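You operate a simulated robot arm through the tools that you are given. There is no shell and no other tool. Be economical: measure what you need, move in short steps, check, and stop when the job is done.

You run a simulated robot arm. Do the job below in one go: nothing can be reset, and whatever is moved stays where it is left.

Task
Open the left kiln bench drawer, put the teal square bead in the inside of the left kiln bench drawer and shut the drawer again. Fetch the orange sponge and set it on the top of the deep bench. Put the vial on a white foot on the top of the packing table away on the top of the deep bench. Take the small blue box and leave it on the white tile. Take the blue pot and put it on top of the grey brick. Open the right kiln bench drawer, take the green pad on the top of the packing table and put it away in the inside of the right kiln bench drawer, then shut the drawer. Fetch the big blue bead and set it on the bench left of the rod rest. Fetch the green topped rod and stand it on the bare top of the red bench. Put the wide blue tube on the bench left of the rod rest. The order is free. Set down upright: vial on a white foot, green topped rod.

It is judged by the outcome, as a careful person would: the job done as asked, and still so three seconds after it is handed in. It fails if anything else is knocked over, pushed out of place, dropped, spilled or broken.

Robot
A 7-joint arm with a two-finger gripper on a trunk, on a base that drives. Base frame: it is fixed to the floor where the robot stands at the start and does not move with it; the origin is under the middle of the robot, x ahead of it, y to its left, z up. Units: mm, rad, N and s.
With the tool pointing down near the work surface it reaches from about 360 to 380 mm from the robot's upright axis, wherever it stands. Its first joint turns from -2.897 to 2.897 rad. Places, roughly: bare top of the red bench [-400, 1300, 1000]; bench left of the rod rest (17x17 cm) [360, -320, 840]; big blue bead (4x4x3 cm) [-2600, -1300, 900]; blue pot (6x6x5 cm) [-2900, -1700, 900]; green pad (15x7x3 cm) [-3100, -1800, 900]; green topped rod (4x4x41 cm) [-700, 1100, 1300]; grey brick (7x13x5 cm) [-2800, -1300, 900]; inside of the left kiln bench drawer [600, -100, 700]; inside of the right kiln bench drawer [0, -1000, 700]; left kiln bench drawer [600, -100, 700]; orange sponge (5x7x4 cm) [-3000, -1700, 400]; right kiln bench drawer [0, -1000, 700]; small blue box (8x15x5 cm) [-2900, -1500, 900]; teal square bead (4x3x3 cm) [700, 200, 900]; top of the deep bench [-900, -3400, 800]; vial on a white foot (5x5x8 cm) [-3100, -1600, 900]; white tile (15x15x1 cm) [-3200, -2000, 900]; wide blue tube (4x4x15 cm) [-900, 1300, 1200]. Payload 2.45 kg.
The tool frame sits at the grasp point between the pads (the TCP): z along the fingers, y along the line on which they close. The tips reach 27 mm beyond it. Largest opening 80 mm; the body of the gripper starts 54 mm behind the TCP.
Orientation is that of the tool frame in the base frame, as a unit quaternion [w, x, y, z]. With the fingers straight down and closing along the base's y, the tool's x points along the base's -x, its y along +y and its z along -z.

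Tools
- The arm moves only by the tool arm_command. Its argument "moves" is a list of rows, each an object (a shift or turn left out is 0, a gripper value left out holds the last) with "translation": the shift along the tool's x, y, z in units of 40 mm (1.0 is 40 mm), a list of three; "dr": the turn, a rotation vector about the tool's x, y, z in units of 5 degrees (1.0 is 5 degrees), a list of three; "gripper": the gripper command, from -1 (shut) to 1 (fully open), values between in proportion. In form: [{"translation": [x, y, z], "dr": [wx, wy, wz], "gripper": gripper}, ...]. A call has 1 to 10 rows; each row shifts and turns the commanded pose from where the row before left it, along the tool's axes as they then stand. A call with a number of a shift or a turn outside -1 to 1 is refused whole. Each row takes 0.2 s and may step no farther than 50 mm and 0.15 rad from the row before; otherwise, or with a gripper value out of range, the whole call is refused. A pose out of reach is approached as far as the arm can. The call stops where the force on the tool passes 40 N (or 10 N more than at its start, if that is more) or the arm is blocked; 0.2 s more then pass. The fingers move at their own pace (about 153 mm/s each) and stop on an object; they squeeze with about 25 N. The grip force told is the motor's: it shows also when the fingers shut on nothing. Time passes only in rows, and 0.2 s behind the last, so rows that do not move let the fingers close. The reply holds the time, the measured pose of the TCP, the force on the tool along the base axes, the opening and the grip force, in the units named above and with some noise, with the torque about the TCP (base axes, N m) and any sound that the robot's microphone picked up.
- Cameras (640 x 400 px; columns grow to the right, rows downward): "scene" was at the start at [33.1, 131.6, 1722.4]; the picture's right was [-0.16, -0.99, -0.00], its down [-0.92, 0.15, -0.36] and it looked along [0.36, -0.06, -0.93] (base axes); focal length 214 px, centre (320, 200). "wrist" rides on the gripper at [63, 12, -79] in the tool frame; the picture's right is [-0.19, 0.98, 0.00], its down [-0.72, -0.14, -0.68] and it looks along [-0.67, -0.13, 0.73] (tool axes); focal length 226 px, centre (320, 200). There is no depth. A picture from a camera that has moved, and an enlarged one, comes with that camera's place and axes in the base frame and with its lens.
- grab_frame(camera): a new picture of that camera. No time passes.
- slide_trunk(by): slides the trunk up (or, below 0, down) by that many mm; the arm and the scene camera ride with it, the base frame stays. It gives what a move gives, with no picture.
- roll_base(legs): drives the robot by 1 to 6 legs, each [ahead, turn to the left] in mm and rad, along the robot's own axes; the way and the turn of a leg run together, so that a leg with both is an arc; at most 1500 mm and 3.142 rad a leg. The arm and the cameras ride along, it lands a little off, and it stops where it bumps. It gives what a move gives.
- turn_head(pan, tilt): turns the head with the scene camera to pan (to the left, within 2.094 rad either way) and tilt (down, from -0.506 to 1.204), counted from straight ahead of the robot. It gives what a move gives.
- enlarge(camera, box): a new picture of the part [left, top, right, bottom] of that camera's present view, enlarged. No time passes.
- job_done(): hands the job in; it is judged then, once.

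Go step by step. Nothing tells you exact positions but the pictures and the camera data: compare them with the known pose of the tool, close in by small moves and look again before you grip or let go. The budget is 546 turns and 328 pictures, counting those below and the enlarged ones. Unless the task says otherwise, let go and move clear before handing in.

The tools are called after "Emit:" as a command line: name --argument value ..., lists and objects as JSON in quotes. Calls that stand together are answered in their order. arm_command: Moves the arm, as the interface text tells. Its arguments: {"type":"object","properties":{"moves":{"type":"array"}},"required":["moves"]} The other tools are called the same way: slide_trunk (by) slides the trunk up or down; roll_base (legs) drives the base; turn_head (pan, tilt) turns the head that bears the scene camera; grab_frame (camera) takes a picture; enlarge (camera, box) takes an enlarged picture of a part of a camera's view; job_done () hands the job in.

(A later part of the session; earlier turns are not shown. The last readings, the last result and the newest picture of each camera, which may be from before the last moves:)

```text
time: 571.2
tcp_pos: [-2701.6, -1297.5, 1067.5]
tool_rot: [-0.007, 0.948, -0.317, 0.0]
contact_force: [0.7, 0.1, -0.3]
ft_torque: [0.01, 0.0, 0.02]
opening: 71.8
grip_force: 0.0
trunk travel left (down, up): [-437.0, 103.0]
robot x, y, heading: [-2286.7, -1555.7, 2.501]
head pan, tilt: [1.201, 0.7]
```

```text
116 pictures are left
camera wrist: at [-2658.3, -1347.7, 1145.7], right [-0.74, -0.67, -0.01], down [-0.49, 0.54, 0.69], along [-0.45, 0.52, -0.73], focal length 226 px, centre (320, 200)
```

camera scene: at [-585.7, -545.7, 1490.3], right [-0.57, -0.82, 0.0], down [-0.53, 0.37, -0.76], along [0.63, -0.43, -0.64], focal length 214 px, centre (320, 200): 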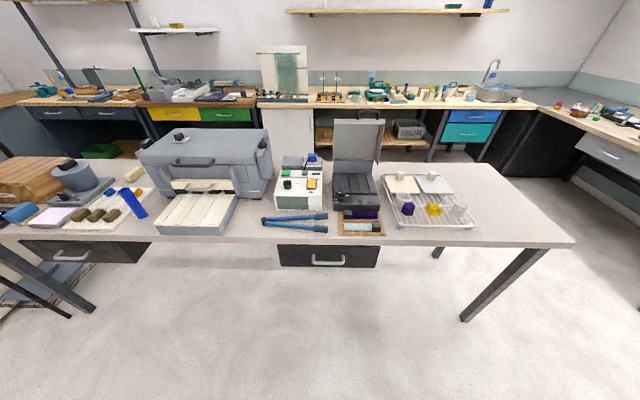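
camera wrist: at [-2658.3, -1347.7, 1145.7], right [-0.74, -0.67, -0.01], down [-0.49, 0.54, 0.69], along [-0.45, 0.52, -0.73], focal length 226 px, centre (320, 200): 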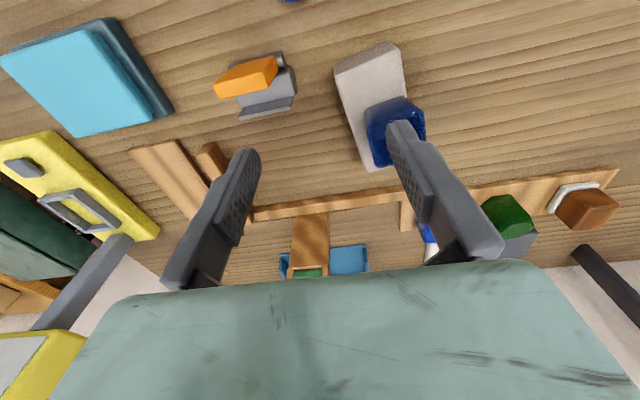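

Emit:
roll_base --legs '[[-60, 0]]'

Emit:
grab_frame --camera "wrist"

```text
time: 572.2
tcp_pos: [-2649.8, -1335.2, 1068.2]
tool_rot: [-0.007, 0.948, -0.318, -0.002]
contact_force: [0.8, 0.2, 0.0]
ft_torque: [0.05, 0.06, -0.01]
opening: 71.7
grip_force: 0.1
trunk travel left (down, up): [-437.0, 103.0]
robot x, y, heading: [-2236.9, -1592.3, 2.504]
head pan, tilt: [1.201, 0.7]
```

```text
115 pictures are left
camera wrist: at [-2606.6, -1385.8, 1147.0], right [-0.74, -0.67, -0.01], down [-0.49, 0.54, 0.69], along [-0.45, 0.52, -0.73], focal length 226 px, centre (320, 200)
```

wrist: 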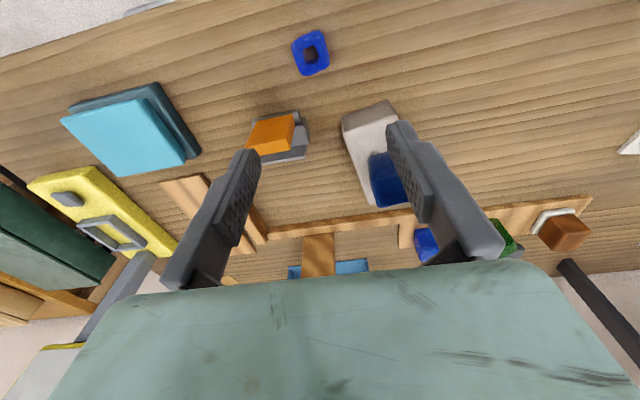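

Emit:
arm_command --moves '[{"translation": [0.25, -0.1, 0.8]}, {"translation": [0.25, -0.09, 0.8]}, {"translation": [0, 0, 0.8]}, {"translation": [0, 0, 0.8]}]'

Emit:
grab_frame --camera "wrist"

```text
time: 573.2
tcp_pos: [-2632.4, -1337.9, 939.2]
tool_rot: [-0.007, 0.948, -0.318, -0.001]
contact_force: [-0.2, 0.0, -0.9]
ft_torque: [0.0, -0.02, 0.01]
opening: 71.6
grip_force: 0.1
trunk travel left (down, up): [-437.0, 103.0]
robot x, y, heading: [-2239.1, -1593.2, 2.505]
head pan, tilt: [1.201, 0.7]
```

```text
114 pictures are left
camera wrist: at [-2588.0, -1388.2, 1017.6], right [-0.75, -0.67, -0.01], down [-0.49, 0.54, 0.69], along [-0.45, 0.52, -0.73], focal length 226 px, centre (320, 200)
```

wrist: 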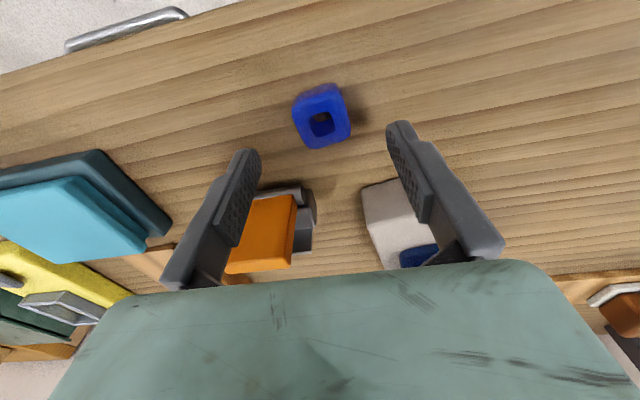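

Emit:
arm_command --moves '[{"translation": [0.07, 0, 0.6]}, {"translation": [0, 0, 0.65]}, {"gripper": -1}, {"gripper": -1}, {"gripper": -1}]'

Emit:
grab_frame --camera "wrist"

```text
time: 574.4
tcp_pos: [-2629.7, -1339.8, 889.9]
tool_rot: [-0.006, 0.948, -0.317, -0.001]
contact_force: [-0.2, 0.9, 0.7]
ft_torque: [0.0, 0.03, 0.02]
opening: 35.0
grip_force: 25.2
trunk travel left (down, up): [-437.0, 103.0]
robot x, y, heading: [-2235.1, -1593.4, 2.504]
head pan, tilt: [1.201, 0.7]
```

```text
113 pictures are left
camera wrist: at [-2585.1, -1390.0, 967.6], right [-0.75, -0.67, -0.01], down [-0.49, 0.54, 0.69], along [-0.45, 0.52, -0.73], focal length 226 px, centre (320, 200)
```

wrist: 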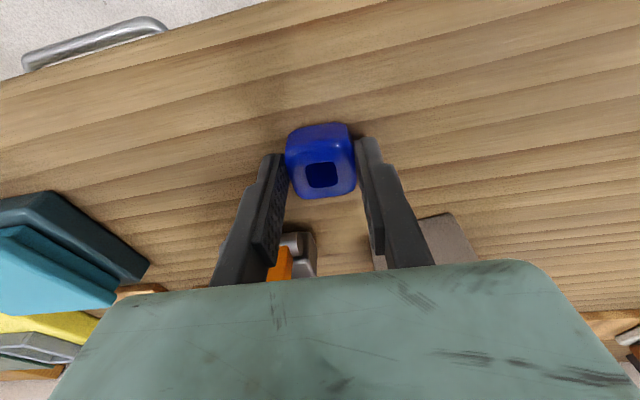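

Bead gripped. Lift, back away, and carry it to the kiln bench.

Emit:
arm_command --moves '[{"translation": [0, 0, -0.5]}, {"translation": [0, 0, -1]}, {"translation": [0, 0, -1]}, {"translation": [0, 0, -1]}, {"translation": [0, 0, -1]}]'

Emit:
roll_base --legs '[[-250, 0], [0, -1.87]]'

```text
time: 575.6
tcp_pos: [-2629.0, -1342.5, 1070.0]
tool_rot: [-0.006, 0.948, -0.317, 0.001]
contact_force: [0.3, -0.8, 0.0]
ft_torque: [0.03, 0.01, -0.04]
opening: 35.1
grip_force: 25.3
trunk travel left (down, up): [-437.0, 103.0]
robot x, y, heading: [-2234.7, -1592.2, 2.5]
head pan, tilt: [1.201, 0.7]
```

```text
time: 582.0
tcp_pos: [-1682.4, -1435.9, 1070.4]
tool_rot: [0.004, -0.311, 0.951, -0.005]
contact_force: [-0.1, -0.6, -0.9]
ft_torque: [0.02, 0.02, 0.01]
opening: 35.0
grip_force: 25.2
trunk travel left (down, up): [-437.0, 103.0]
robot x, y, heading: [-2035.9, -1738.4, 0.635]
head pan, tilt: [1.201, 0.7]
```

Emit:
slide_trunk --by 70

Emit:
roll_base --legs '[[0, 0.075], [1500, 0]]'

```text
time: 583.1
tcp_pos: [-1683.5, -1437.1, 1140.8]
tool_rot: [0.005, -0.311, 0.95, -0.005]
contact_force: [0.2, -0.4, -0.3]
ft_torque: [-0.01, -0.03, -0.02]
opening: 35.1
grip_force: 24.9
trunk travel left (down, up): [-507.0, 33.0]
robot x, y, heading: [-2034.4, -1741.9, 0.641]
head pan, tilt: [1.201, 0.7]
```

```text
time: 591.1
tcp_pos: [-554.4, -412.4, 1140.1]
tool_rot: [0.005, -0.346, 0.938, -0.004]
contact_force: [1.1, 0.5, 0.4]
ft_torque: [-0.02, 0.02, 0.0]
opening: 34.9
grip_force: 25.4
trunk travel left (down, up): [-507.0, 33.0]
robot x, y, heading: [-886.9, -738.9, 0.714]
head pan, tilt: [1.201, 0.7]
```

Emit:
roll_base --legs '[[0, -0.013], [1095, 0], [0, -1.31]]'

Emit:
grab_frame --camera "wrist"

```text
time: 600.3
tcp_pos: [356.0, -268.2, 1140.2]
tool_rot: [0.001, 0.297, 0.955, -0.007]
contact_force: [-0.7, 1.0, -0.1]
ft_torque: [0.04, -0.01, -0.03]
opening: 35.1
grip_force: 24.9
trunk travel left (down, up): [-507.0, 33.0]
robot x, y, heading: [-47.7, -29.9, -0.598]
head pan, tilt: [1.201, 0.7]
```

```text
112 pictures are left
camera wrist: at [312.1, -220.8, 1218.5], right [0.72, 0.7, -0.01], down [0.51, -0.52, 0.69], along [0.47, -0.5, -0.73], focal length 226 px, centre (320, 200)
```

wrist: 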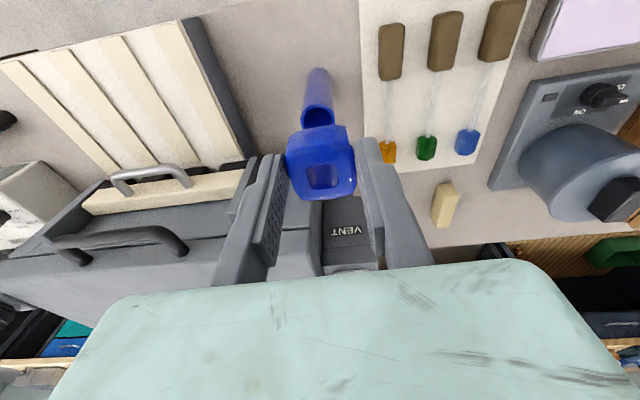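

Bead over the gap; tube base visible to the right. I'll shift left of it by ~80 mm and descend.

Emit:
arm_command --moves '[{"translation": [-0.26, -0.73, 0]}, {"translation": [-0.26, -0.73, 0]}, {"translation": [-0.26, -0.73, 0]}]'

Emit:
slide_trunk --by -180

Emit:
grab_frame --camera "wrist"

```text
time: 601.1
tcp_pos: [331.7, -359.6, 1141.2]
tool_rot: [0.0, 0.296, 0.955, -0.005]
contact_force: [-0.6, -1.2, -0.3]
ft_torque: [0.04, -0.02, -0.01]
opening: 35.1
grip_force: 24.9
trunk travel left (down, up): [-507.0, 33.0]
robot x, y, heading: [-45.8, -30.0, -0.602]
head pan, tilt: [1.201, 0.7]
```

```text
time: 603.1
tcp_pos: [331.7, -358.5, 960.9]
tool_rot: [0.0, 0.297, 0.955, -0.006]
contact_force: [-0.1, 0.4, -0.9]
ft_torque: [0.03, 0.02, 0.0]
opening: 35.0
grip_force: 25.3
trunk travel left (down, up): [-327.0, 213.0]
robot x, y, heading: [-45.9, -34.4, -0.597]
head pan, tilt: [1.201, 0.7]
```

```text
111 pictures are left
camera wrist: at [287.6, -311.2, 1039.4], right [0.72, 0.7, -0.01], down [0.51, -0.52, 0.69], along [0.47, -0.5, -0.73], focal length 226 px, centre (320, 200)
```

wrist: 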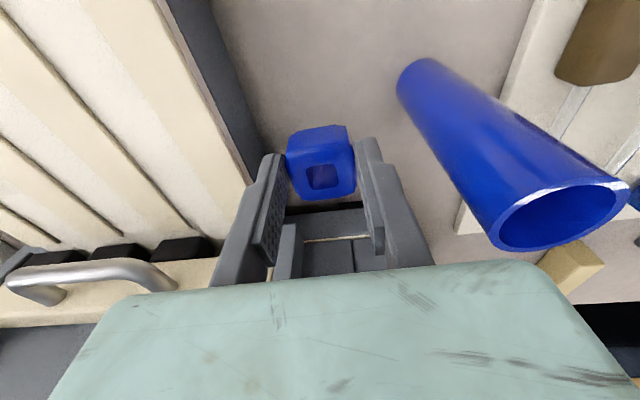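

Emit:
arm_command --moves '[{"translation": [0, 0, 0.7]}, {"translation": [0, 0, 0.6]}, {"translation": [0, 0, 0.2]}]'

Emit:
arm_command --moves '[{"translation": [0, 0, 0.1]}, {"translation": [0, 0, 0.1]}, {"translation": [0, 0, 0.1]}]'

Emit:
grab_frame --camera "wrist"

```text
time: 603.9
tcp_pos: [331.8, -359.0, 900.9]
tool_rot: [0.001, 0.296, 0.955, -0.007]
contact_force: [0.1, 0.9, -0.5]
ft_torque: [-0.03, 0.04, 0.02]
opening: 34.8
grip_force: 25.3
trunk travel left (down, up): [-327.0, 213.0]
robot x, y, heading: [-50.2, -30.8, -0.596]
head pan, tilt: [1.201, 0.7]
```

```text
time: 604.7
tcp_pos: [331.2, -359.0, 888.7]
tool_rot: [0.001, 0.296, 0.955, -0.008]
contact_force: [-0.1, -0.2, -0.8]
ft_torque: [0.0, -0.01, -0.02]
opening: 35.2
grip_force: 24.9
trunk travel left (down, up): [-327.0, 213.0]
robot x, y, heading: [-47.3, -33.0, -0.598]
head pan, tilt: [1.201, 0.7]
```

```text
110 pictures are left
camera wrist: at [287.2, -311.9, 967.1], right [0.72, 0.7, -0.01], down [0.51, -0.52, 0.69], along [0.47, -0.5, -0.73], focal length 226 px, centre (320, 200)
```

wrist: 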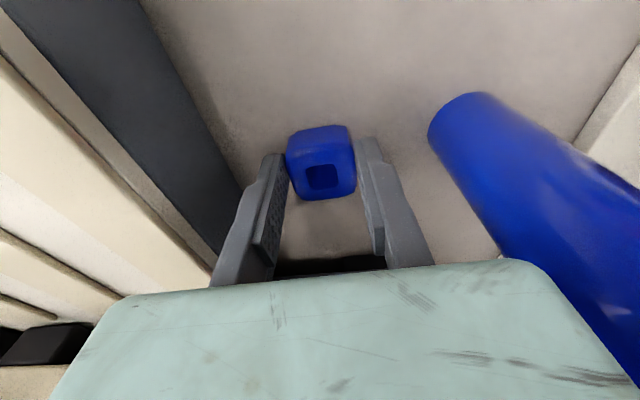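

Emit:
arm_command --moves '[{"translation": [0, 0, 0.07]}, {"translation": [0, 0, 0.07]}, {"translation": [0, 0, 0.07]}]'

Emit:
arm_command --moves '[{"translation": [0, 0, 0.07]}, {"translation": [0, 0, 0.07]}, {"translation": [0, 0, 0.07]}]'

```text
time: 605.5
tcp_pos: [332.1, -359.7, 880.8]
tool_rot: [0.002, 0.296, 0.955, -0.006]
contact_force: [1.8, -1.1, 16.2]
ft_torque: [0.05, -0.17, -0.02]
opening: 35.1
grip_force: 25.3
trunk travel left (down, up): [-327.0, 213.0]
robot x, y, heading: [-48.2, -32.9, -0.596]
head pan, tilt: [1.201, 0.7]
```

```text
time: 606.4
tcp_pos: [331.0, -358.3, 874.6]
tool_rot: [0.002, 0.296, 0.955, -0.006]
contact_force: [-5.5, 3.8, 22.8]
ft_torque: [0.55, 0.08, 0.18]
opening: 34.7
grip_force: 25.4
trunk travel left (down, up): [-327.0, 213.0]
robot x, y, heading: [-44.8, -35.4, -0.599]
head pan, tilt: [1.201, 0.7]
stopped in row 3: the force on the tool passed its limit at 42 N (the readings are from after the stop); the commanded pose is now the measured one
```

Contact. Release and rise.

Emit:
arm_command --moves '[{"translation": [0, 0, -0.05], "gripper": 0.15}, {"gripper": 0.15}, {"translation": [0, 0, -0.5]}, {"translation": [0, 0, -1]}, {"translation": [0, 0, -1]}, {"translation": [0, 0, -1]}]'

Emit:
slide_trunk --by 150

Emit:
grab_frame --camera "wrist"

```text
time: 607.8
tcp_pos: [332.4, -357.3, 1016.8]
tool_rot: [0.002, 0.296, 0.955, -0.007]
contact_force: [0.0, 0.2, -0.4]
ft_torque: [-0.03, -0.01, -0.03]
opening: 46.1
grip_force: 0.0
trunk travel left (down, up): [-327.0, 213.0]
robot x, y, heading: [-46.4, -36.1, -0.592]
head pan, tilt: [1.201, 0.7]
```

```text
time: 609.6
tcp_pos: [333.6, -358.1, 1165.8]
tool_rot: [0.001, 0.298, 0.955, -0.007]
contact_force: [-0.6, -0.2, 0.3]
ft_torque: [0.01, -0.01, -0.02]
opening: 46.0
grip_force: 0.1
trunk travel left (down, up): [-477.0, 63.0]
robot x, y, heading: [-46.9, -37.2, -0.598]
head pan, tilt: [1.201, 0.7]
```

```text
109 pictures are left
camera wrist: at [288.5, -311.0, 1244.3], right [0.72, 0.7, -0.01], down [0.51, -0.51, 0.69], along [0.47, -0.5, -0.73], focal length 226 px, centre (320, 200)
```

wrist: 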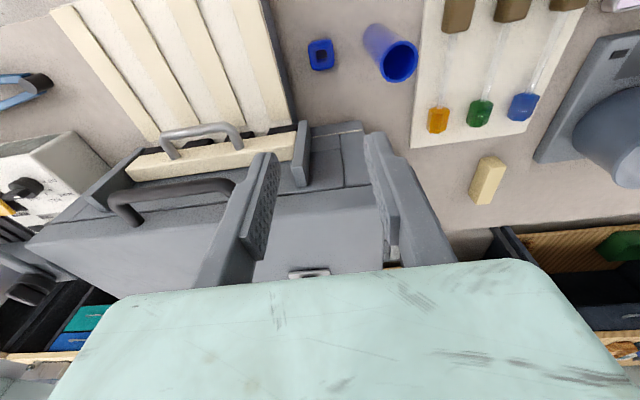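

Bead and tube both stand in the gap. Now the vial: drive back to the packing table.

Emit:
roll_base --legs '[[-120, 0], [0, -1.905], [1500, 0], [1420, 0]]'

```text
time: 629.1
tcp_pos: [-2899.0, -1963.1, 1167.1]
tool_rot: [-0.004, 0.952, 0.307, -0.004]
contact_force: [0.1, -0.4, 0.3]
ft_torque: [0.01, -0.01, -0.01]
opening: 46.1
grip_force: 0.0
trunk travel left (down, up): [-477.0, 63.0]
robot x, y, heading: [-2462.0, -1718.3, -2.516]
head pan, tilt: [1.201, 0.7]
```

Emit:
roll_base --legs '[[0, -1.0]]'

Emit:
turn_head --pan 0 --tilt 0.8

Emit:
grab_frame --camera "wrist"

```text
time: 632.1
tcp_pos: [-2908.5, -1483.7, 1166.1]
tool_rot: [-0.007, 0.982, -0.188, -0.003]
contact_force: [1.1, 0.5, 0.4]
ft_torque: [0.03, 0.01, -0.03]
opening: 46.0
grip_force: 0.1
trunk travel left (down, up): [-477.0, 63.0]
robot x, y, heading: [-2464.5, -1715.9, 2.771]
head pan, tilt: [1.201, 0.7]
```

```text
time: 633.5
tcp_pos: [-2908.9, -1483.6, 1167.7]
tool_rot: [-0.007, 0.982, -0.188, -0.003]
contact_force: [0.5, 1.0, -0.2]
ft_torque: [0.01, 0.0, 0.01]
opening: 46.1
grip_force: 0.2
trunk travel left (down, up): [-477.0, 63.0]
robot x, y, heading: [-2465.4, -1716.5, 2.772]
head pan, tilt: [0.0, 0.799]
```

```text
108 pictures are left
camera wrist: at [-2853.6, -1520.1, 1244.5], right [-0.54, -0.84, -0.01], down [-0.61, 0.39, 0.69], along [-0.57, 0.38, -0.73], focal length 226 px, centre (320, 200)
```

wrist: 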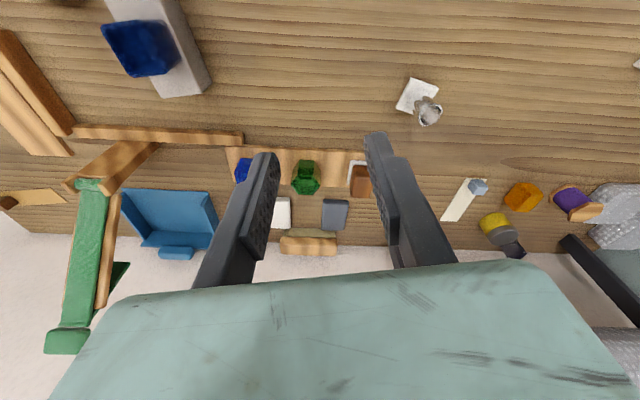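

Emit:
arm_command --moves '[{"translation": [-0.575, 0.855, 0.3], "gripper": 0.7}, {"translation": [-0.575, 0.855, 0.3]}, {"translation": [-0.575, 0.855, 0.3]}, {"translation": [-0.575, 0.855, 0.3]}, {"translation": [0, 0, 1]}, {"translation": [0, 0, 1]}, {"translation": [0, 0, 0.7]}]'

Emit:
grab_frame --camera "wrist"

```text
time: 635.1
tcp_pos: [-3046.5, -1573.0, 1008.7]
tool_rot: [-0.006, 0.982, -0.188, -0.002]
contact_force: [0.4, 0.6, -0.1]
ft_torque: [0.02, 0.03, 0.03]
opening: 68.1
grip_force: 0.0
trunk travel left (down, up): [-477.0, 63.0]
robot x, y, heading: [-2466.7, -1711.2, 2.767]
head pan, tilt: [0.0, 0.799]
```

```text
107 pictures are left
camera wrist: at [-2990.5, -1610.1, 1087.0], right [-0.54, -0.84, -0.01], down [-0.61, 0.39, 0.69], along [-0.57, 0.38, -0.73], focal length 226 px, centre (320, 200)
```

wrist: 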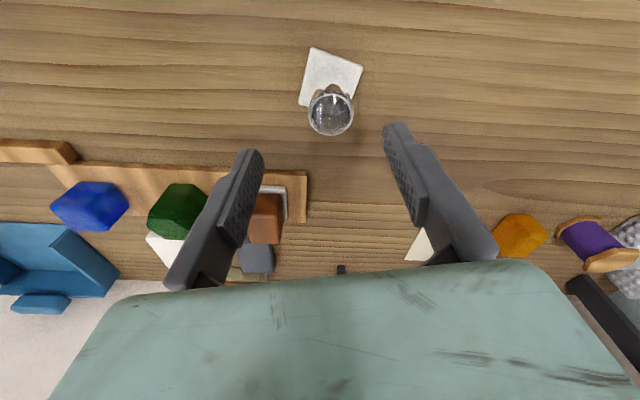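

Emit:
arm_command --moves '[{"translation": [0.12, 0.2, 0.7]}, {"translation": [0, 0, 0.7]}]'

Emit:
grab_frame --camera "wrist"

```text
time: 635.7
tcp_pos: [-3042.5, -1581.6, 952.3]
tool_rot: [-0.006, 0.982, -0.189, -0.003]
contact_force: [0.0, -0.1, 0.5]
ft_torque: [0.04, -0.02, -0.02]
opening: 67.9
grip_force: 0.1
trunk travel left (down, up): [-477.0, 63.0]
robot x, y, heading: [-2466.3, -1716.0, 2.77]
head pan, tilt: [0.0, 0.799]
```

```text
106 pictures are left
camera wrist: at [-2988.6, -1618.5, 1030.2], right [-0.54, -0.84, -0.01], down [-0.61, 0.39, 0.69], along [-0.57, 0.38, -0.73], focal length 226 px, centre (320, 200)
```

wrist: 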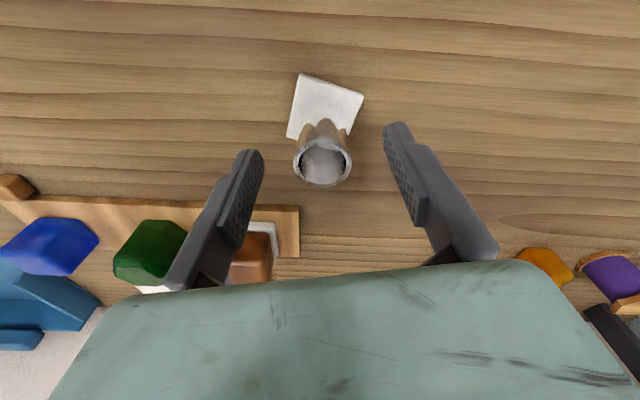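

Emit:
arm_command --moves '[{"translation": [0, 0.03, 0.6]}, {"translation": [0, 0, 0.55]}, {"gripper": -1}, {"gripper": -1}, {"gripper": -1}]'

Emit:
grab_frame --camera "wrist"

```text
time: 636.9
tcp_pos: [-3043.5, -1583.7, 906.9]
tool_rot: [-0.007, 0.982, -0.189, -0.002]
contact_force: [0.4, -0.9, 0.7]
ft_torque: [0.01, -0.03, 0.01]
opening: 30.7
grip_force: 25.0
trunk travel left (down, up): [-477.0, 63.0]
robot x, y, heading: [-2466.3, -1712.8, 2.774]
head pan, tilt: [0.0, 0.799]
```

```text
105 pictures are left
camera wrist: at [-2988.8, -1619.9, 985.3], right [-0.54, -0.84, -0.01], down [-0.61, 0.39, 0.69], along [-0.57, 0.38, -0.73], focal length 226 px, centre (320, 200)
```

wrist: 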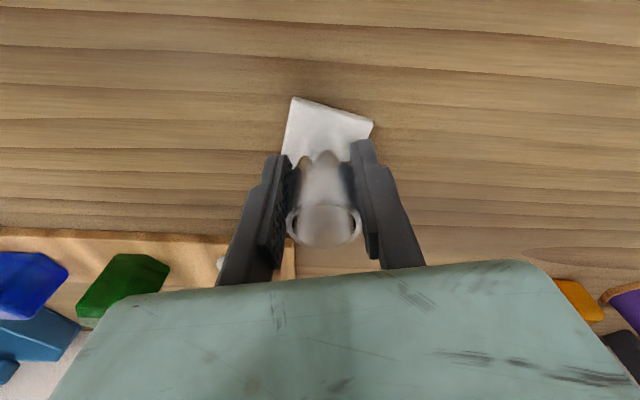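

Vial held by its body. Lift, retract, back off, and look at the deep bench.

Emit:
arm_command --moves '[{"translation": [0, 0, -0.5]}, {"translation": [0, 0, -1]}, {"translation": [0, 0, -1]}, {"translation": [0, 0, -1]}, {"translation": [0.9, 0, -0.5]}, {"translation": [0.9, 0, 0]}, {"translation": [0.9, 0, 0]}]'

Emit:
roll_base --legs '[[-350, 0], [0, 2.5]]'

Emit:
turn_head --pan 0.2 --tilt 0.5

Emit:
grab_frame --camera "scene"

```text
time: 638.5
tcp_pos: [-2942.7, -1625.5, 1067.4]
tool_rot: [-0.006, 0.982, -0.189, -0.002]
contact_force: [0.5, 0.4, -1.3]
ft_torque: [0.03, -0.06, 0.01]
opening: 30.6
grip_force: 25.3
trunk travel left (down, up): [-477.0, 63.0]
robot x, y, heading: [-2466.1, -1712.9, 2.768]
head pan, tilt: [0.0, 0.799]
```

```text
time: 646.8
tcp_pos: [-1814.8, -2203.4, 1066.5]
tool_rot: [0.0, 0.491, 0.871, -0.007]
contact_force: [-0.2, -0.3, -0.5]
ft_torque: [-0.01, 0.0, -0.01]
opening: 30.7
grip_force: 25.1
trunk travel left (down, up): [-477.0, 63.0]
robot x, y, heading: [-2138.5, -1846.1, -1.021]
head pan, tilt: [0.0, 0.799]
```

```text
time: 647.6
tcp_pos: [-1813.1, -2203.1, 1067.1]
tool_rot: [0.0, 0.492, 0.871, -0.007]
contact_force: [0.0, 0.6, -0.4]
ft_torque: [0.0, 0.02, -0.03]
opening: 30.7
grip_force: 24.5
trunk travel left (down, up): [-477.0, 63.0]
robot x, y, heading: [-2141.0, -1844.2, -1.021]
head pan, tilt: [0.201, 0.499]
```

```text
104 pictures are left
camera scene: at [-1971.6, -1819.5, 1877.9], right [-0.73, -0.68, 0.0], down [-0.33, 0.35, -0.88], along [0.6, -0.64, -0.48], focal length 214 px, centre (320, 200)
```

scene: 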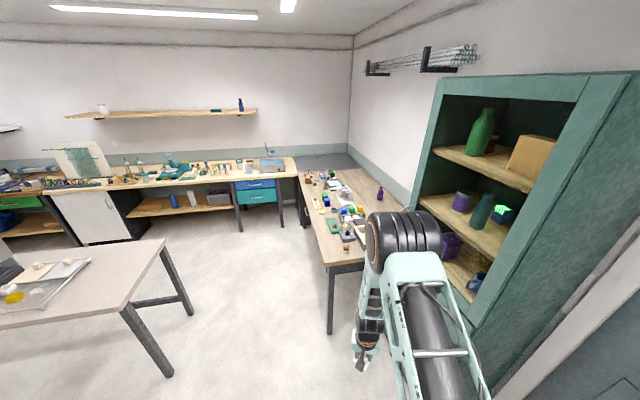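

Emit:
enlarge --camera "scene" --box '[280, 140, 400, 280]'

```text
2.86 times, centred on (340, 210) of scene
camera zoom: at [-1971.6, -1819.5, 1877.9], right [-0.73, -0.68, 0.0], down [-0.33, 0.35, -0.88], along [0.6, -0.64, -0.48], focal length 613 px, centre (263, 171)
```

zoom: 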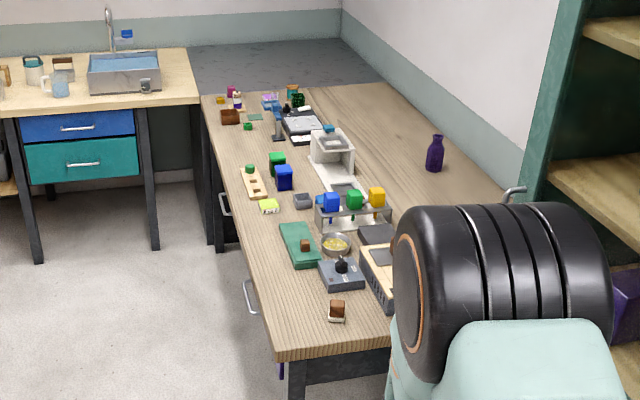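

The deep bench's near front corner (around (-1266,-2723)) is free. I'll drive before it.

Emit:
roll_base --legs '[[0, 0.656], [1221, 0]]'

Emit:
roll_base --legs '[[0, -1.835]]'

Emit:
turn_head --pan 0 --tilt 0.8

Emit:
grab_frame --camera "scene"

Emit:
grab_frame --camera "wrist"

```text
time: 655.6
tcp_pos: [-515.2, -2361.4, 1066.7]
tool_rot: [0.002, 0.182, 0.983, -0.006]
contact_force: [-0.8, 0.4, -1.2]
ft_torque: [0.02, 0.0, 0.01]
opening: 30.4
grip_force: 25.3
trunk travel left (down, up): [-477.0, 63.0]
robot x, y, heading: [-999.8, -2280.1, -0.356]
head pan, tilt: [0.201, 0.499]
```

```text
time: 660.6
tcp_pos: [-1198.2, -2721.3, 1067.3]
tool_rot: [-0.004, 0.891, 0.455, -0.006]
contact_force: [0.6, -0.7, -1.6]
ft_torque: [0.01, -0.03, -0.05]
opening: 30.8
grip_force: 25.2
trunk travel left (down, up): [-477.0, 63.0]
robot x, y, heading: [-992.8, -2280.9, -2.193]
head pan, tilt: [0.201, 0.499]
```

```text
time: 661.4
tcp_pos: [-1198.1, -2720.8, 1067.5]
tool_rot: [-0.004, 0.891, 0.454, -0.006]
contact_force: [0.0, -0.1, 0.0]
ft_torque: [-0.02, -0.04, 0.02]
opening: 30.6
grip_force: 24.9
trunk travel left (down, up): [-477.0, 63.0]
robot x, y, heading: [-993.1, -2276.9, -2.191]
head pan, tilt: [0.0, 0.799]
```

```text
102 pictures are left
camera scene: at [-918.6, -2410.3, 1852.1], right [-0.81, 0.58, 0.0], down [0.42, 0.58, -0.7], along [-0.41, -0.57, -0.72], focal length 214 px, centre (320, 200)
```

scene: 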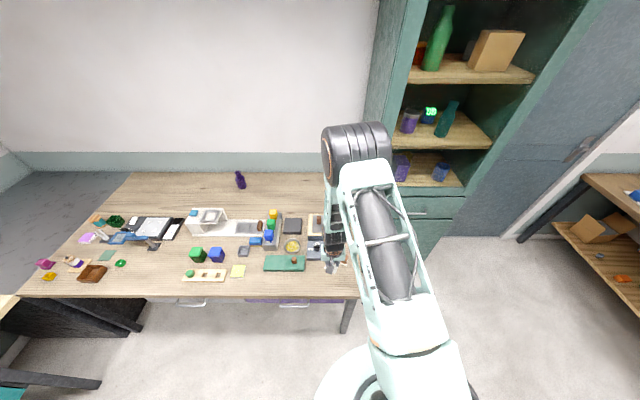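

```text
101 pictures are left
camera wrist: at [-1149.2, -2677.2, 1144.8], right [0.68, -0.73, -0.01], down [-0.53, -0.5, 0.69], along [-0.51, -0.46, -0.73], focal length 226 px, centre (320, 200)
```

wrist: 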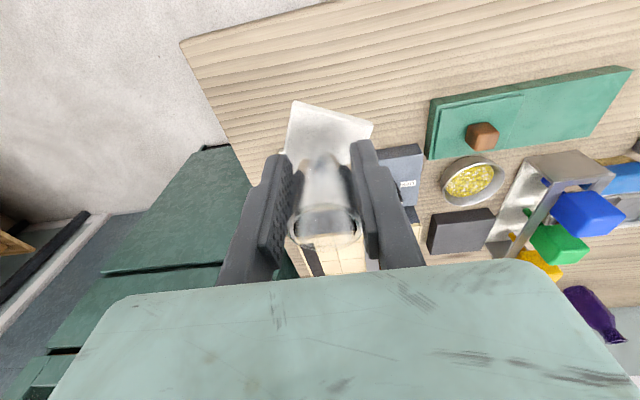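

Free spot right below. Move 20 mm inward and lower.

Emit:
arm_command --moves '[{"translation": [-0.5, 0, 0.5]}, {"translation": [0, 0, 1]}, {"translation": [0, 0, 1]}, {"translation": [0, 0, 0.8]}]'

Emit:
grab_frame --camera "wrist"

```text
time: 662.4
tcp_pos: [-1212.0, -2736.5, 934.9]
tool_rot: [-0.004, 0.89, 0.455, -0.006]
contact_force: [0.4, 0.2, -1.0]
ft_torque: [0.03, -0.04, -0.02]
opening: 30.8
grip_force: 24.8
trunk travel left (down, up): [-477.0, 63.0]
robot x, y, heading: [-992.5, -2280.0, -2.192]
head pan, tilt: [0.0, 0.799]
```

```text
100 pictures are left
camera wrist: at [-1162.1, -2693.2, 1012.8], right [0.68, -0.73, -0.01], down [-0.53, -0.5, 0.69], along [-0.51, -0.46, -0.73], focal length 226 px, centre (320, 200)
```

wrist: 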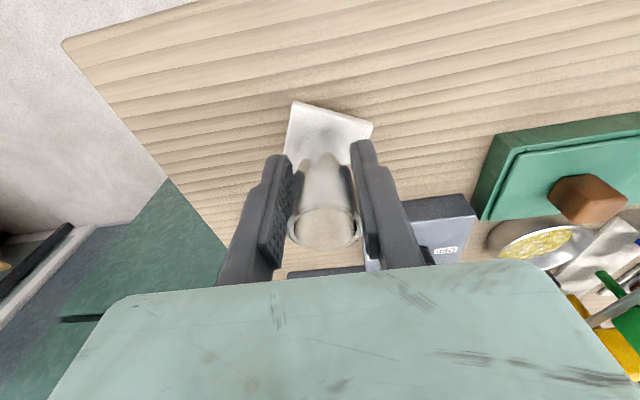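

Emit:
arm_command --moves '[{"translation": [0, 0, 0.3]}, {"translation": [0, 0, 0.2]}, {"translation": [0, 0, 0.1]}, {"translation": [0, 0, 0.1]}]'

Emit:
arm_command --moves '[{"translation": [0, 0, 0.07]}, {"translation": [0, 0, 0.07]}]'

Emit:
arm_command --moves '[{"translation": [0, 0, 0.07]}, {"translation": [0, 0, 0.07]}]'

```text
time: 663.4
tcp_pos: [-1212.6, -2737.5, 906.7]
tool_rot: [-0.004, 0.891, 0.455, -0.006]
contact_force: [0.6, -0.1, -1.2]
ft_torque: [0.01, 0.0, -0.01]
opening: 30.6
grip_force: 24.2
trunk travel left (down, up): [-477.0, 63.0]
robot x, y, heading: [-994.9, -2279.1, -2.198]
head pan, tilt: [0.0, 0.799]
```

```text
time: 664.0
tcp_pos: [-1211.8, -2738.1, 900.9]
tool_rot: [-0.004, 0.891, 0.454, -0.007]
contact_force: [0.2, -0.8, 14.7]
ft_torque: [-0.51, -0.25, -0.01]
opening: 30.9
grip_force: 24.8
trunk travel left (down, up): [-477.0, 63.0]
robot x, y, heading: [-992.6, -2278.6, -2.194]
head pan, tilt: [0.0, 0.799]
```

```text
time: 664.6
tcp_pos: [-1213.1, -2734.4, 894.0]
tool_rot: [-0.005, 0.891, 0.455, -0.004]
contact_force: [0.1, 1.0, -0.9]
ft_torque: [-0.01, 0.02, -0.04]
opening: 4.1
grip_force: 7.4
trunk travel left (down, up): [-477.0, 63.0]
robot x, y, heading: [-995.0, -2280.2, -2.192]
head pan, tilt: [0.0, 0.799]
```

Emit:
grab_frame --camera "wrist"

```text
99 pictures are left
camera wrist: at [-1162.9, -2691.6, 973.1], right [0.68, -0.73, -0.01], down [-0.53, -0.5, 0.69], along [-0.51, -0.46, -0.73], focal length 226 px, centre (320, 200)
```

wrist: 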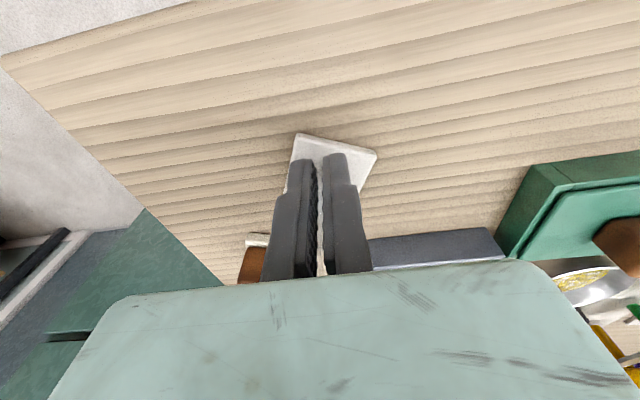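

Emit:
arm_command --moves '[{"translation": [0, 0, -0.5]}, {"translation": [0, 0, -1]}, {"translation": [0, 0, -1]}]'

Emit:
grab_frame --camera "wrist"

```text
time: 665.4
tcp_pos: [-1209.3, -2736.5, 996.0]
tool_rot: [-0.003, 0.891, 0.455, -0.006]
contact_force: [-0.1, 0.2, -1.1]
ft_torque: [-0.02, 0.03, 0.03]
opening: 0.2
grip_force: 24.4
trunk travel left (down, up): [-477.0, 63.0]
robot x, y, heading: [-997.6, -2279.5, -2.19]
head pan, tilt: [0.0, 0.799]
```

```text
98 pictures are left
camera wrist: at [-1160.6, -2692.7, 1075.2], right [0.68, -0.73, -0.01], down [-0.53, -0.5, 0.69], along [-0.51, -0.46, -0.73], focal length 226 px, centre (320, 200)
```

wrist: 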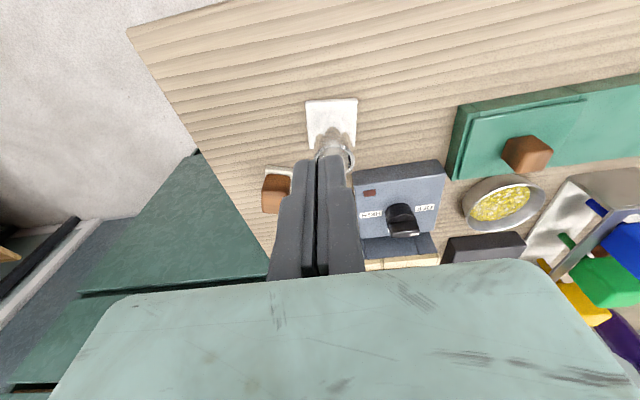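

The vial stands upright on the deep bench. Now the sponge on the lower shelf: back away and look under the packing table.

Emit:
arm_command --moves '[{"translation": [0, 0, -1]}, {"translation": [1, 0, -0.5]}]'

Emit:
roll_base --legs '[[0, -1.28], [1050, 0]]'

Emit:
turn_head --pan 0.15 --tilt 0.6

Emit:
grab_frame --camera "scene"

```text
time: 666.0
tcp_pos: [-1185.5, -2704.5, 1057.0]
tool_rot: [-0.004, 0.89, 0.455, -0.007]
contact_force: [-0.7, -0.3, -0.6]
ft_torque: [-0.02, -0.02, 0.01]
opening: 0.0
grip_force: 25.0
trunk travel left (down, up): [-477.0, 63.0]
robot x, y, heading: [-993.6, -2278.6, -2.191]
head pan, tilt: [0.0, 0.799]
```

```text
time: 674.6
tcp_pos: [-2439.3, -1854.3, 1055.9]
tool_rot: [-0.007, 0.984, -0.177, -0.002]
contact_force: [0.1, -0.3, 0.7]
ft_torque: [-0.06, -0.05, 0.02]
opening: 0.0
grip_force: 24.7
trunk travel left (down, up): [-477.0, 63.0]
robot x, y, heading: [-1978.6, -1924.0, 2.795]
head pan, tilt: [0.0, 0.799]
```

```text
time: 675.4
tcp_pos: [-2440.4, -1855.0, 1056.8]
tool_rot: [-0.007, 0.984, -0.178, -0.002]
contact_force: [0.7, 0.0, 0.2]
ft_torque: [-0.03, 0.0, 0.05]
opening: 0.2
grip_force: 24.8
trunk travel left (down, up): [-477.0, 63.0]
robot x, y, heading: [-1978.2, -1929.7, 2.792]
head pan, tilt: [0.15, 0.6]
```

```text
97 pictures are left
camera scene: at [-2097.5, -2045.8, 1868.9], right [0.2, 0.98, 0.0], down [0.55, -0.11, -0.82], along [-0.81, 0.16, -0.57], focal length 214 px, centre (320, 200)
```

scene: 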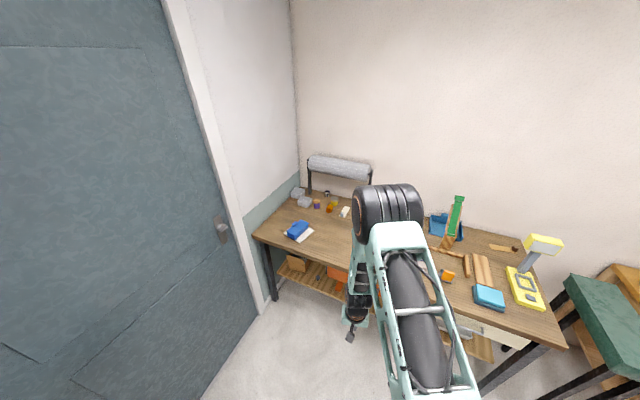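

Emit:
slide_trunk --by -400

Emit:
turn_head --pan 0.1 --tilt 0.5

Emit:
enlarge --camera "scene" --box '[240, 180, 400, 300]'

Emit:
grab_frame --camera "wrist"

```text
time: 679.2
tcp_pos: [-2440.2, -1854.9, 656.1]
tool_rot: [-0.007, 0.984, -0.177, -0.002]
contact_force: [0.6, 0.0, -0.2]
ft_torque: [0.04, 0.03, -0.02]
opening: 0.0
grip_force: 25.5
trunk travel left (down, up): [-77.0, 463.0]
robot x, y, heading: [-1977.2, -1926.1, 2.792]
head pan, tilt: [0.15, 0.6]
```

```text
time: 679.9
tcp_pos: [-2439.4, -1855.2, 656.8]
tool_rot: [-0.006, 0.984, -0.177, -0.003]
contact_force: [1.2, 1.3, -0.2]
ft_torque: [-0.01, -0.01, -0.02]
opening: 0.0
grip_force: 24.7
trunk travel left (down, up): [-77.0, 463.0]
robot x, y, heading: [-1979.9, -1924.4, 2.797]
head pan, tilt: [0.099, 0.499]
```

```text
3.33 times, centred on (320, 240) of scene
camera zoom: at [-2098.9, -2040.9, 1478.0], right [0.25, 0.97, 0.0], down [0.46, -0.12, -0.88], along [-0.85, 0.22, -0.48], focal length 715 px, centre (320, 67)
```

zoom: 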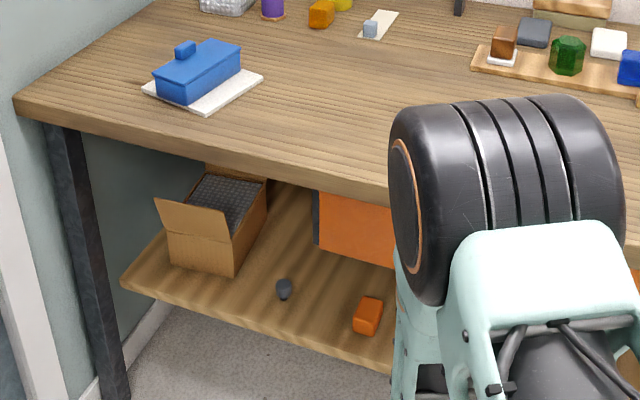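

```text
95 pictures are left
camera wrist: at [-2383.6, -1889.9, 734.5], right [-0.52, -0.85, -0.01], down [-0.62, 0.37, 0.69], along [-0.58, 0.37, -0.73], focal length 226 px, centre (320, 200)
```

wrist: 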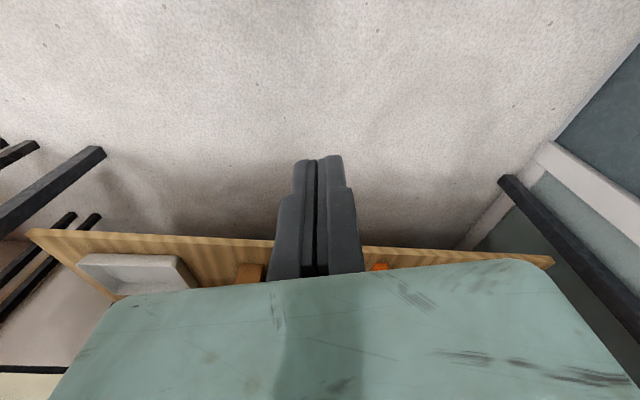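

The orange sponge lies on the lower shelf around (-3023,-1707,400), 220 mm behind the table edge. I'll raise, reposition squarely in front, then reach in with the tool nearly horizontal.

Emit:
slide_trunk --by 400

Emit:
roll_base --legs '[[0, 0.633], [539, 0]]'

Emit:
roll_base --legs '[[0, -0.9]]'

```text
time: 683.7
tcp_pos: [-2439.7, -1854.6, 1055.7]
tool_rot: [-0.007, 0.984, -0.178, -0.003]
contact_force: [-0.2, 0.4, -0.1]
ft_torque: [0.0, 0.01, 0.01]
opening: 0.0
grip_force: 24.8
trunk travel left (down, up): [-477.0, 63.0]
robot x, y, heading: [-1980.2, -1926.0, 2.792]
head pan, tilt: [0.099, 0.499]
```

```text
time: 688.6
tcp_pos: [-2906.4, -2295.3, 1055.0]
tool_rot: [-0.005, 0.99, 0.141, -0.005]
contact_force: [-0.8, -0.2, -0.7]
ft_torque: [0.02, -0.02, 0.02]
opening: 0.1
grip_force: 24.9
trunk travel left (down, up): [-477.0, 63.0]
robot x, y, heading: [-2492.3, -2077.1, -2.854]
head pan, tilt: [0.099, 0.499]
```

```text
time: 691.3
tcp_pos: [-2921.7, -1893.4, 1055.5]
tool_rot: [-0.007, 0.954, -0.301, -0.002]
contact_force: [-0.5, 0.2, -1.0]
ft_torque: [-0.01, 0.0, -0.01]
opening: 0.0
grip_force: 24.5
trunk travel left (down, up): [-477.0, 63.0]
robot x, y, heading: [-2494.1, -2081.0, 2.539]
head pan, tilt: [0.099, 0.499]
```

Emit:
roll_base --legs '[[-40, 0]]'

Emit:
arm_command --moves '[{"translation": [0.5, -0.73, 0], "gripper": 1}, {"translation": [0.5, -0.73, 0]}, {"translation": [0.5, -0.73, 0]}]'

Emit:
slide_trunk --by -200

Emit:
grab_frame --camera "wrist"

```text
time: 692.2
tcp_pos: [-2886.4, -1917.7, 1056.3]
tool_rot: [-0.007, 0.954, -0.301, -0.002]
contact_force: [0.8, -0.1, 0.5]
ft_torque: [0.03, 0.03, -0.04]
opening: 0.2
grip_force: 25.1
trunk travel left (down, up): [-477.0, 63.0]
robot x, y, heading: [-2461.1, -2100.8, 2.537]
head pan, tilt: [0.099, 0.499]
```

```text
time: 693.0
tcp_pos: [-2785.0, -1880.5, 1057.5]
tool_rot: [-0.007, 0.954, -0.3, -0.002]
contact_force: [0.4, 0.1, -0.2]
ft_torque: [0.03, 0.04, 0.01]
opening: 79.5
grip_force: 0.1
trunk travel left (down, up): [-477.0, 63.0]
robot x, y, heading: [-2460.9, -2103.0, 2.537]
head pan, tilt: [0.099, 0.499]
```

```text
time: 695.2
tcp_pos: [-2787.3, -1879.9, 857.3]
tool_rot: [-0.007, 0.954, -0.3, -0.001]
contact_force: [0.2, -0.3, -0.4]
ft_torque: [-0.01, 0.0, 0.03]
opening: 79.8
grip_force: 0.0
trunk travel left (down, up): [-277.0, 263.0]
robot x, y, heading: [-2460.6, -2102.6, 2.531]
head pan, tilt: [0.099, 0.499]
```

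```text
94 pictures are left
camera wrist: at [-2741.5, -1928.2, 935.4], right [-0.72, -0.69, -0.01], down [-0.51, 0.52, 0.69], along [-0.47, 0.5, -0.73], focal length 226 px, centre (320, 200)
```

wrist: 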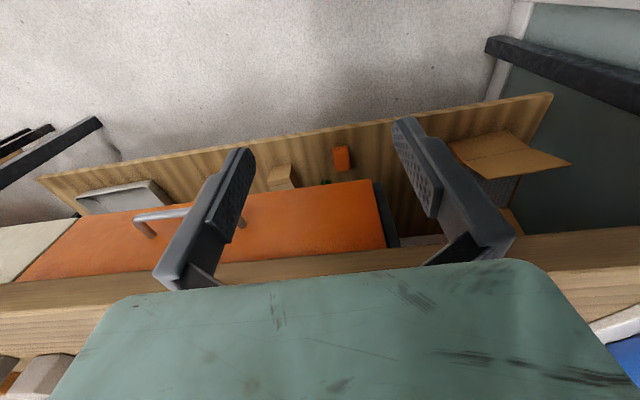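

Sponge is clearly visible below the orange drawer. Lower fully, staying outside the table edge.

Emit:
slide_trunk --by -275

Emit:
arm_command --moves '[{"translation": [0, 0, 0.5], "dr": [0, -1, 0]}, {"translation": [-0.3, 0, 0.4], "dr": [0, -1, 0]}, {"translation": [-0.4, 0, 0.3], "dr": [0, -1, 0]}, {"translation": [-0.4, 0, 0.3], "dr": [0, -1, 0]}]'

Emit:
grab_frame --camera "wrist"

```text
time: 698.0
tcp_pos: [-2787.0, -1881.1, 581.9]
tool_rot: [-0.006, 0.954, -0.3, -0.002]
contact_force: [1.2, -0.7, 0.2]
ft_torque: [0.0, -0.01, 0.0]
opening: 79.8
grip_force: 0.0
trunk travel left (down, up): [-2.0, 538.0]
robot x, y, heading: [-2453.4, -2101.5, 2.539]
head pan, tilt: [0.099, 0.499]
```

```text
time: 699.0
tcp_pos: [-2827.8, -1850.9, 531.3]
tool_rot: [-0.059, 0.939, -0.295, -0.167]
contact_force: [0.6, 0.8, 0.5]
ft_torque: [-0.03, 0.0, 0.0]
opening: 80.0
grip_force: 0.0
trunk travel left (down, up): [-2.0, 538.0]
robot x, y, heading: [-2458.2, -2099.0, 2.536]
head pan, tilt: [0.099, 0.499]
```

```text
93 pictures are left
camera wrist: at [-2763.0, -1912.2, 582.6], right [-0.71, -0.7, 0.06], down [-0.28, 0.36, 0.89], along [-0.64, 0.62, -0.45], focal length 226 px, centre (320, 200)
```

wrist: 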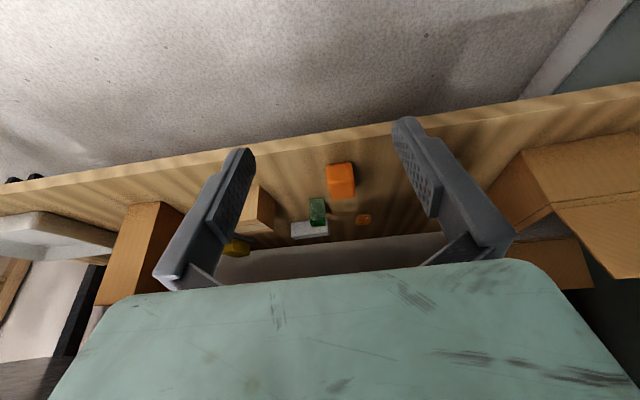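

Emit:
arm_command --moves '[{"translation": [-0.36, 0, 0.44], "dr": [0, -1, 0]}, {"translation": [-0.32, 0, 0.47], "dr": [0, -1, 0]}, {"translation": [-0.28, 0, 0.5], "dr": [0, -1, 0]}, {"translation": [-0.23, 0, 0.52], "dr": [0, -1, 0]}, {"translation": [-0.19, 0, 0.53], "dr": [0, -1, 0]}]'

Emit:
grab_frame --camera "wrist"

```text
time: 700.2
tcp_pos: [-2906.4, -1793.3, 473.7]
tool_rot: [-0.121, 0.88, -0.274, -0.367]
contact_force: [-1.3, 0.5, 0.2]
ft_torque: [0.01, -0.02, 0.03]
opening: 80.1
grip_force: 0.0
trunk travel left (down, up): [-2.0, 538.0]
robot x, y, heading: [-2457.9, -2103.9, 2.537]
head pan, tilt: [0.099, 0.499]
```

```text
92 pictures are left
camera wrist: at [-2831.6, -1862.7, 483.8], right [-0.67, -0.73, 0.13], down [0.06, 0.12, 0.99], along [-0.74, 0.68, -0.03], focal length 226 px, centre (320, 200)
```

wrist: 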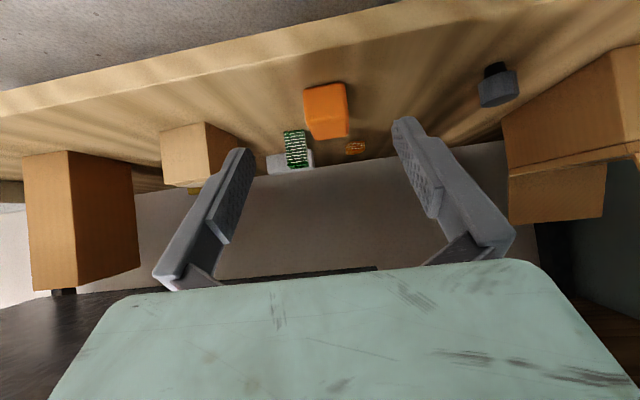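

Emit:
arm_command --moves '[{"translation": [-0.19, 0, 0.91], "dr": [0, -1, 0]}, {"translation": [-0.11, 0.03, 0.92], "dr": [0, -1, 0]}, {"translation": [-0.025, 0.03, 0.6], "dr": [0, -1, 0]}]'

Emit:
grab_frame --camera "wrist"

```text
time: 701.0
tcp_pos: [-2975.7, -1748.5, 420.5]
tool_rot: [-0.156, 0.825, -0.256, -0.479]
contact_force: [0.3, -0.4, -0.5]
ft_torque: [0.04, 0.01, -0.02]
opening: 80.1
grip_force: 0.0
trunk travel left (down, up): [-2.0, 538.0]
robot x, y, heading: [-2458.8, -2101.4, 2.534]
head pan, tilt: [0.099, 0.499]
```

```text
91 pictures are left
camera wrist: at [-2899.9, -1816.3, 404.1], right [-0.64, -0.75, 0.16], down [0.27, -0.03, 0.96], along [-0.72, 0.66, 0.22], focal length 226 px, centre (320, 200)
```

wrist: 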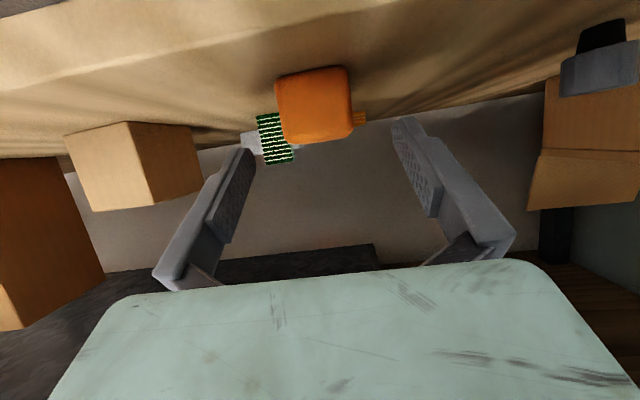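

Emit:
arm_command --moves '[{"translation": [0.03, -0.03, 0.7]}, {"translation": [0.03, -0.02, 0.6]}]'

Emit:
grab_frame --camera "wrist"

```text
time: 701.6
tcp_pos: [-3011.1, -1721.7, 392.6]
tool_rot: [-0.157, 0.825, -0.257, -0.478]
contact_force: [-0.2, -0.4, 0.6]
ft_torque: [0.03, 0.02, 0.01]
opening: 80.1
grip_force: 0.0
trunk travel left (down, up): [-2.0, 538.0]
robot x, y, heading: [-2459.5, -2102.3, 2.537]
head pan, tilt: [0.099, 0.499]
```

```text
90 pictures are left
camera wrist: at [-2935.1, -1788.9, 375.7], right [-0.64, -0.75, 0.16], down [0.27, -0.03, 0.96], along [-0.72, 0.66, 0.22], focal length 226 px, centre (320, 200)
```

wrist: 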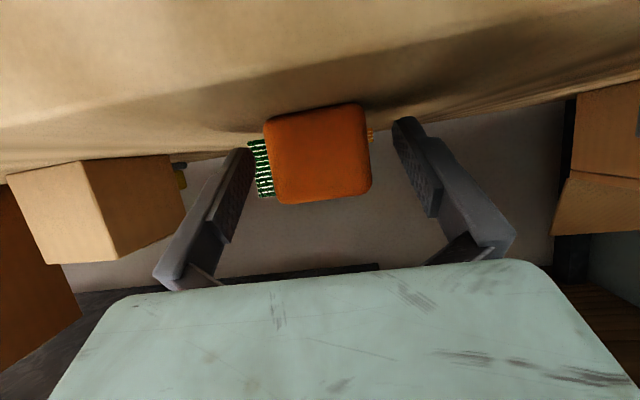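

Emit:
arm_command --moves '[{"translation": [-0.08, -0.02, 0.32]}, {"gripper": -1}, {"gripper": -1}, {"gripper": -1}]'

Emit:
grab_frame --camera "wrist"

```text
time: 702.6
tcp_pos: [-3021.2, -1714.0, 388.8]
tool_rot: [-0.156, 0.825, -0.256, -0.478]
contact_force: [0.1, -0.4, -0.3]
ft_torque: [0.04, 0.03, 0.0]
opening: 43.5
grip_force: 24.9
trunk travel left (down, up): [-2.0, 538.0]
robot x, y, heading: [-2460.2, -2101.8, 2.539]
head pan, tilt: [0.099, 0.499]
```

```text
89 pictures are left
camera wrist: at [-2944.9, -1781.0, 372.2], right [-0.64, -0.75, 0.16], down [0.27, -0.03, 0.96], along [-0.72, 0.66, 0.22], focal length 226 px, centre (320, 200)
```

wrist: 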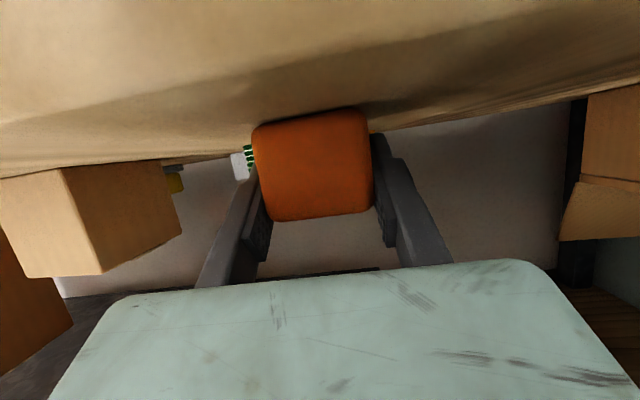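

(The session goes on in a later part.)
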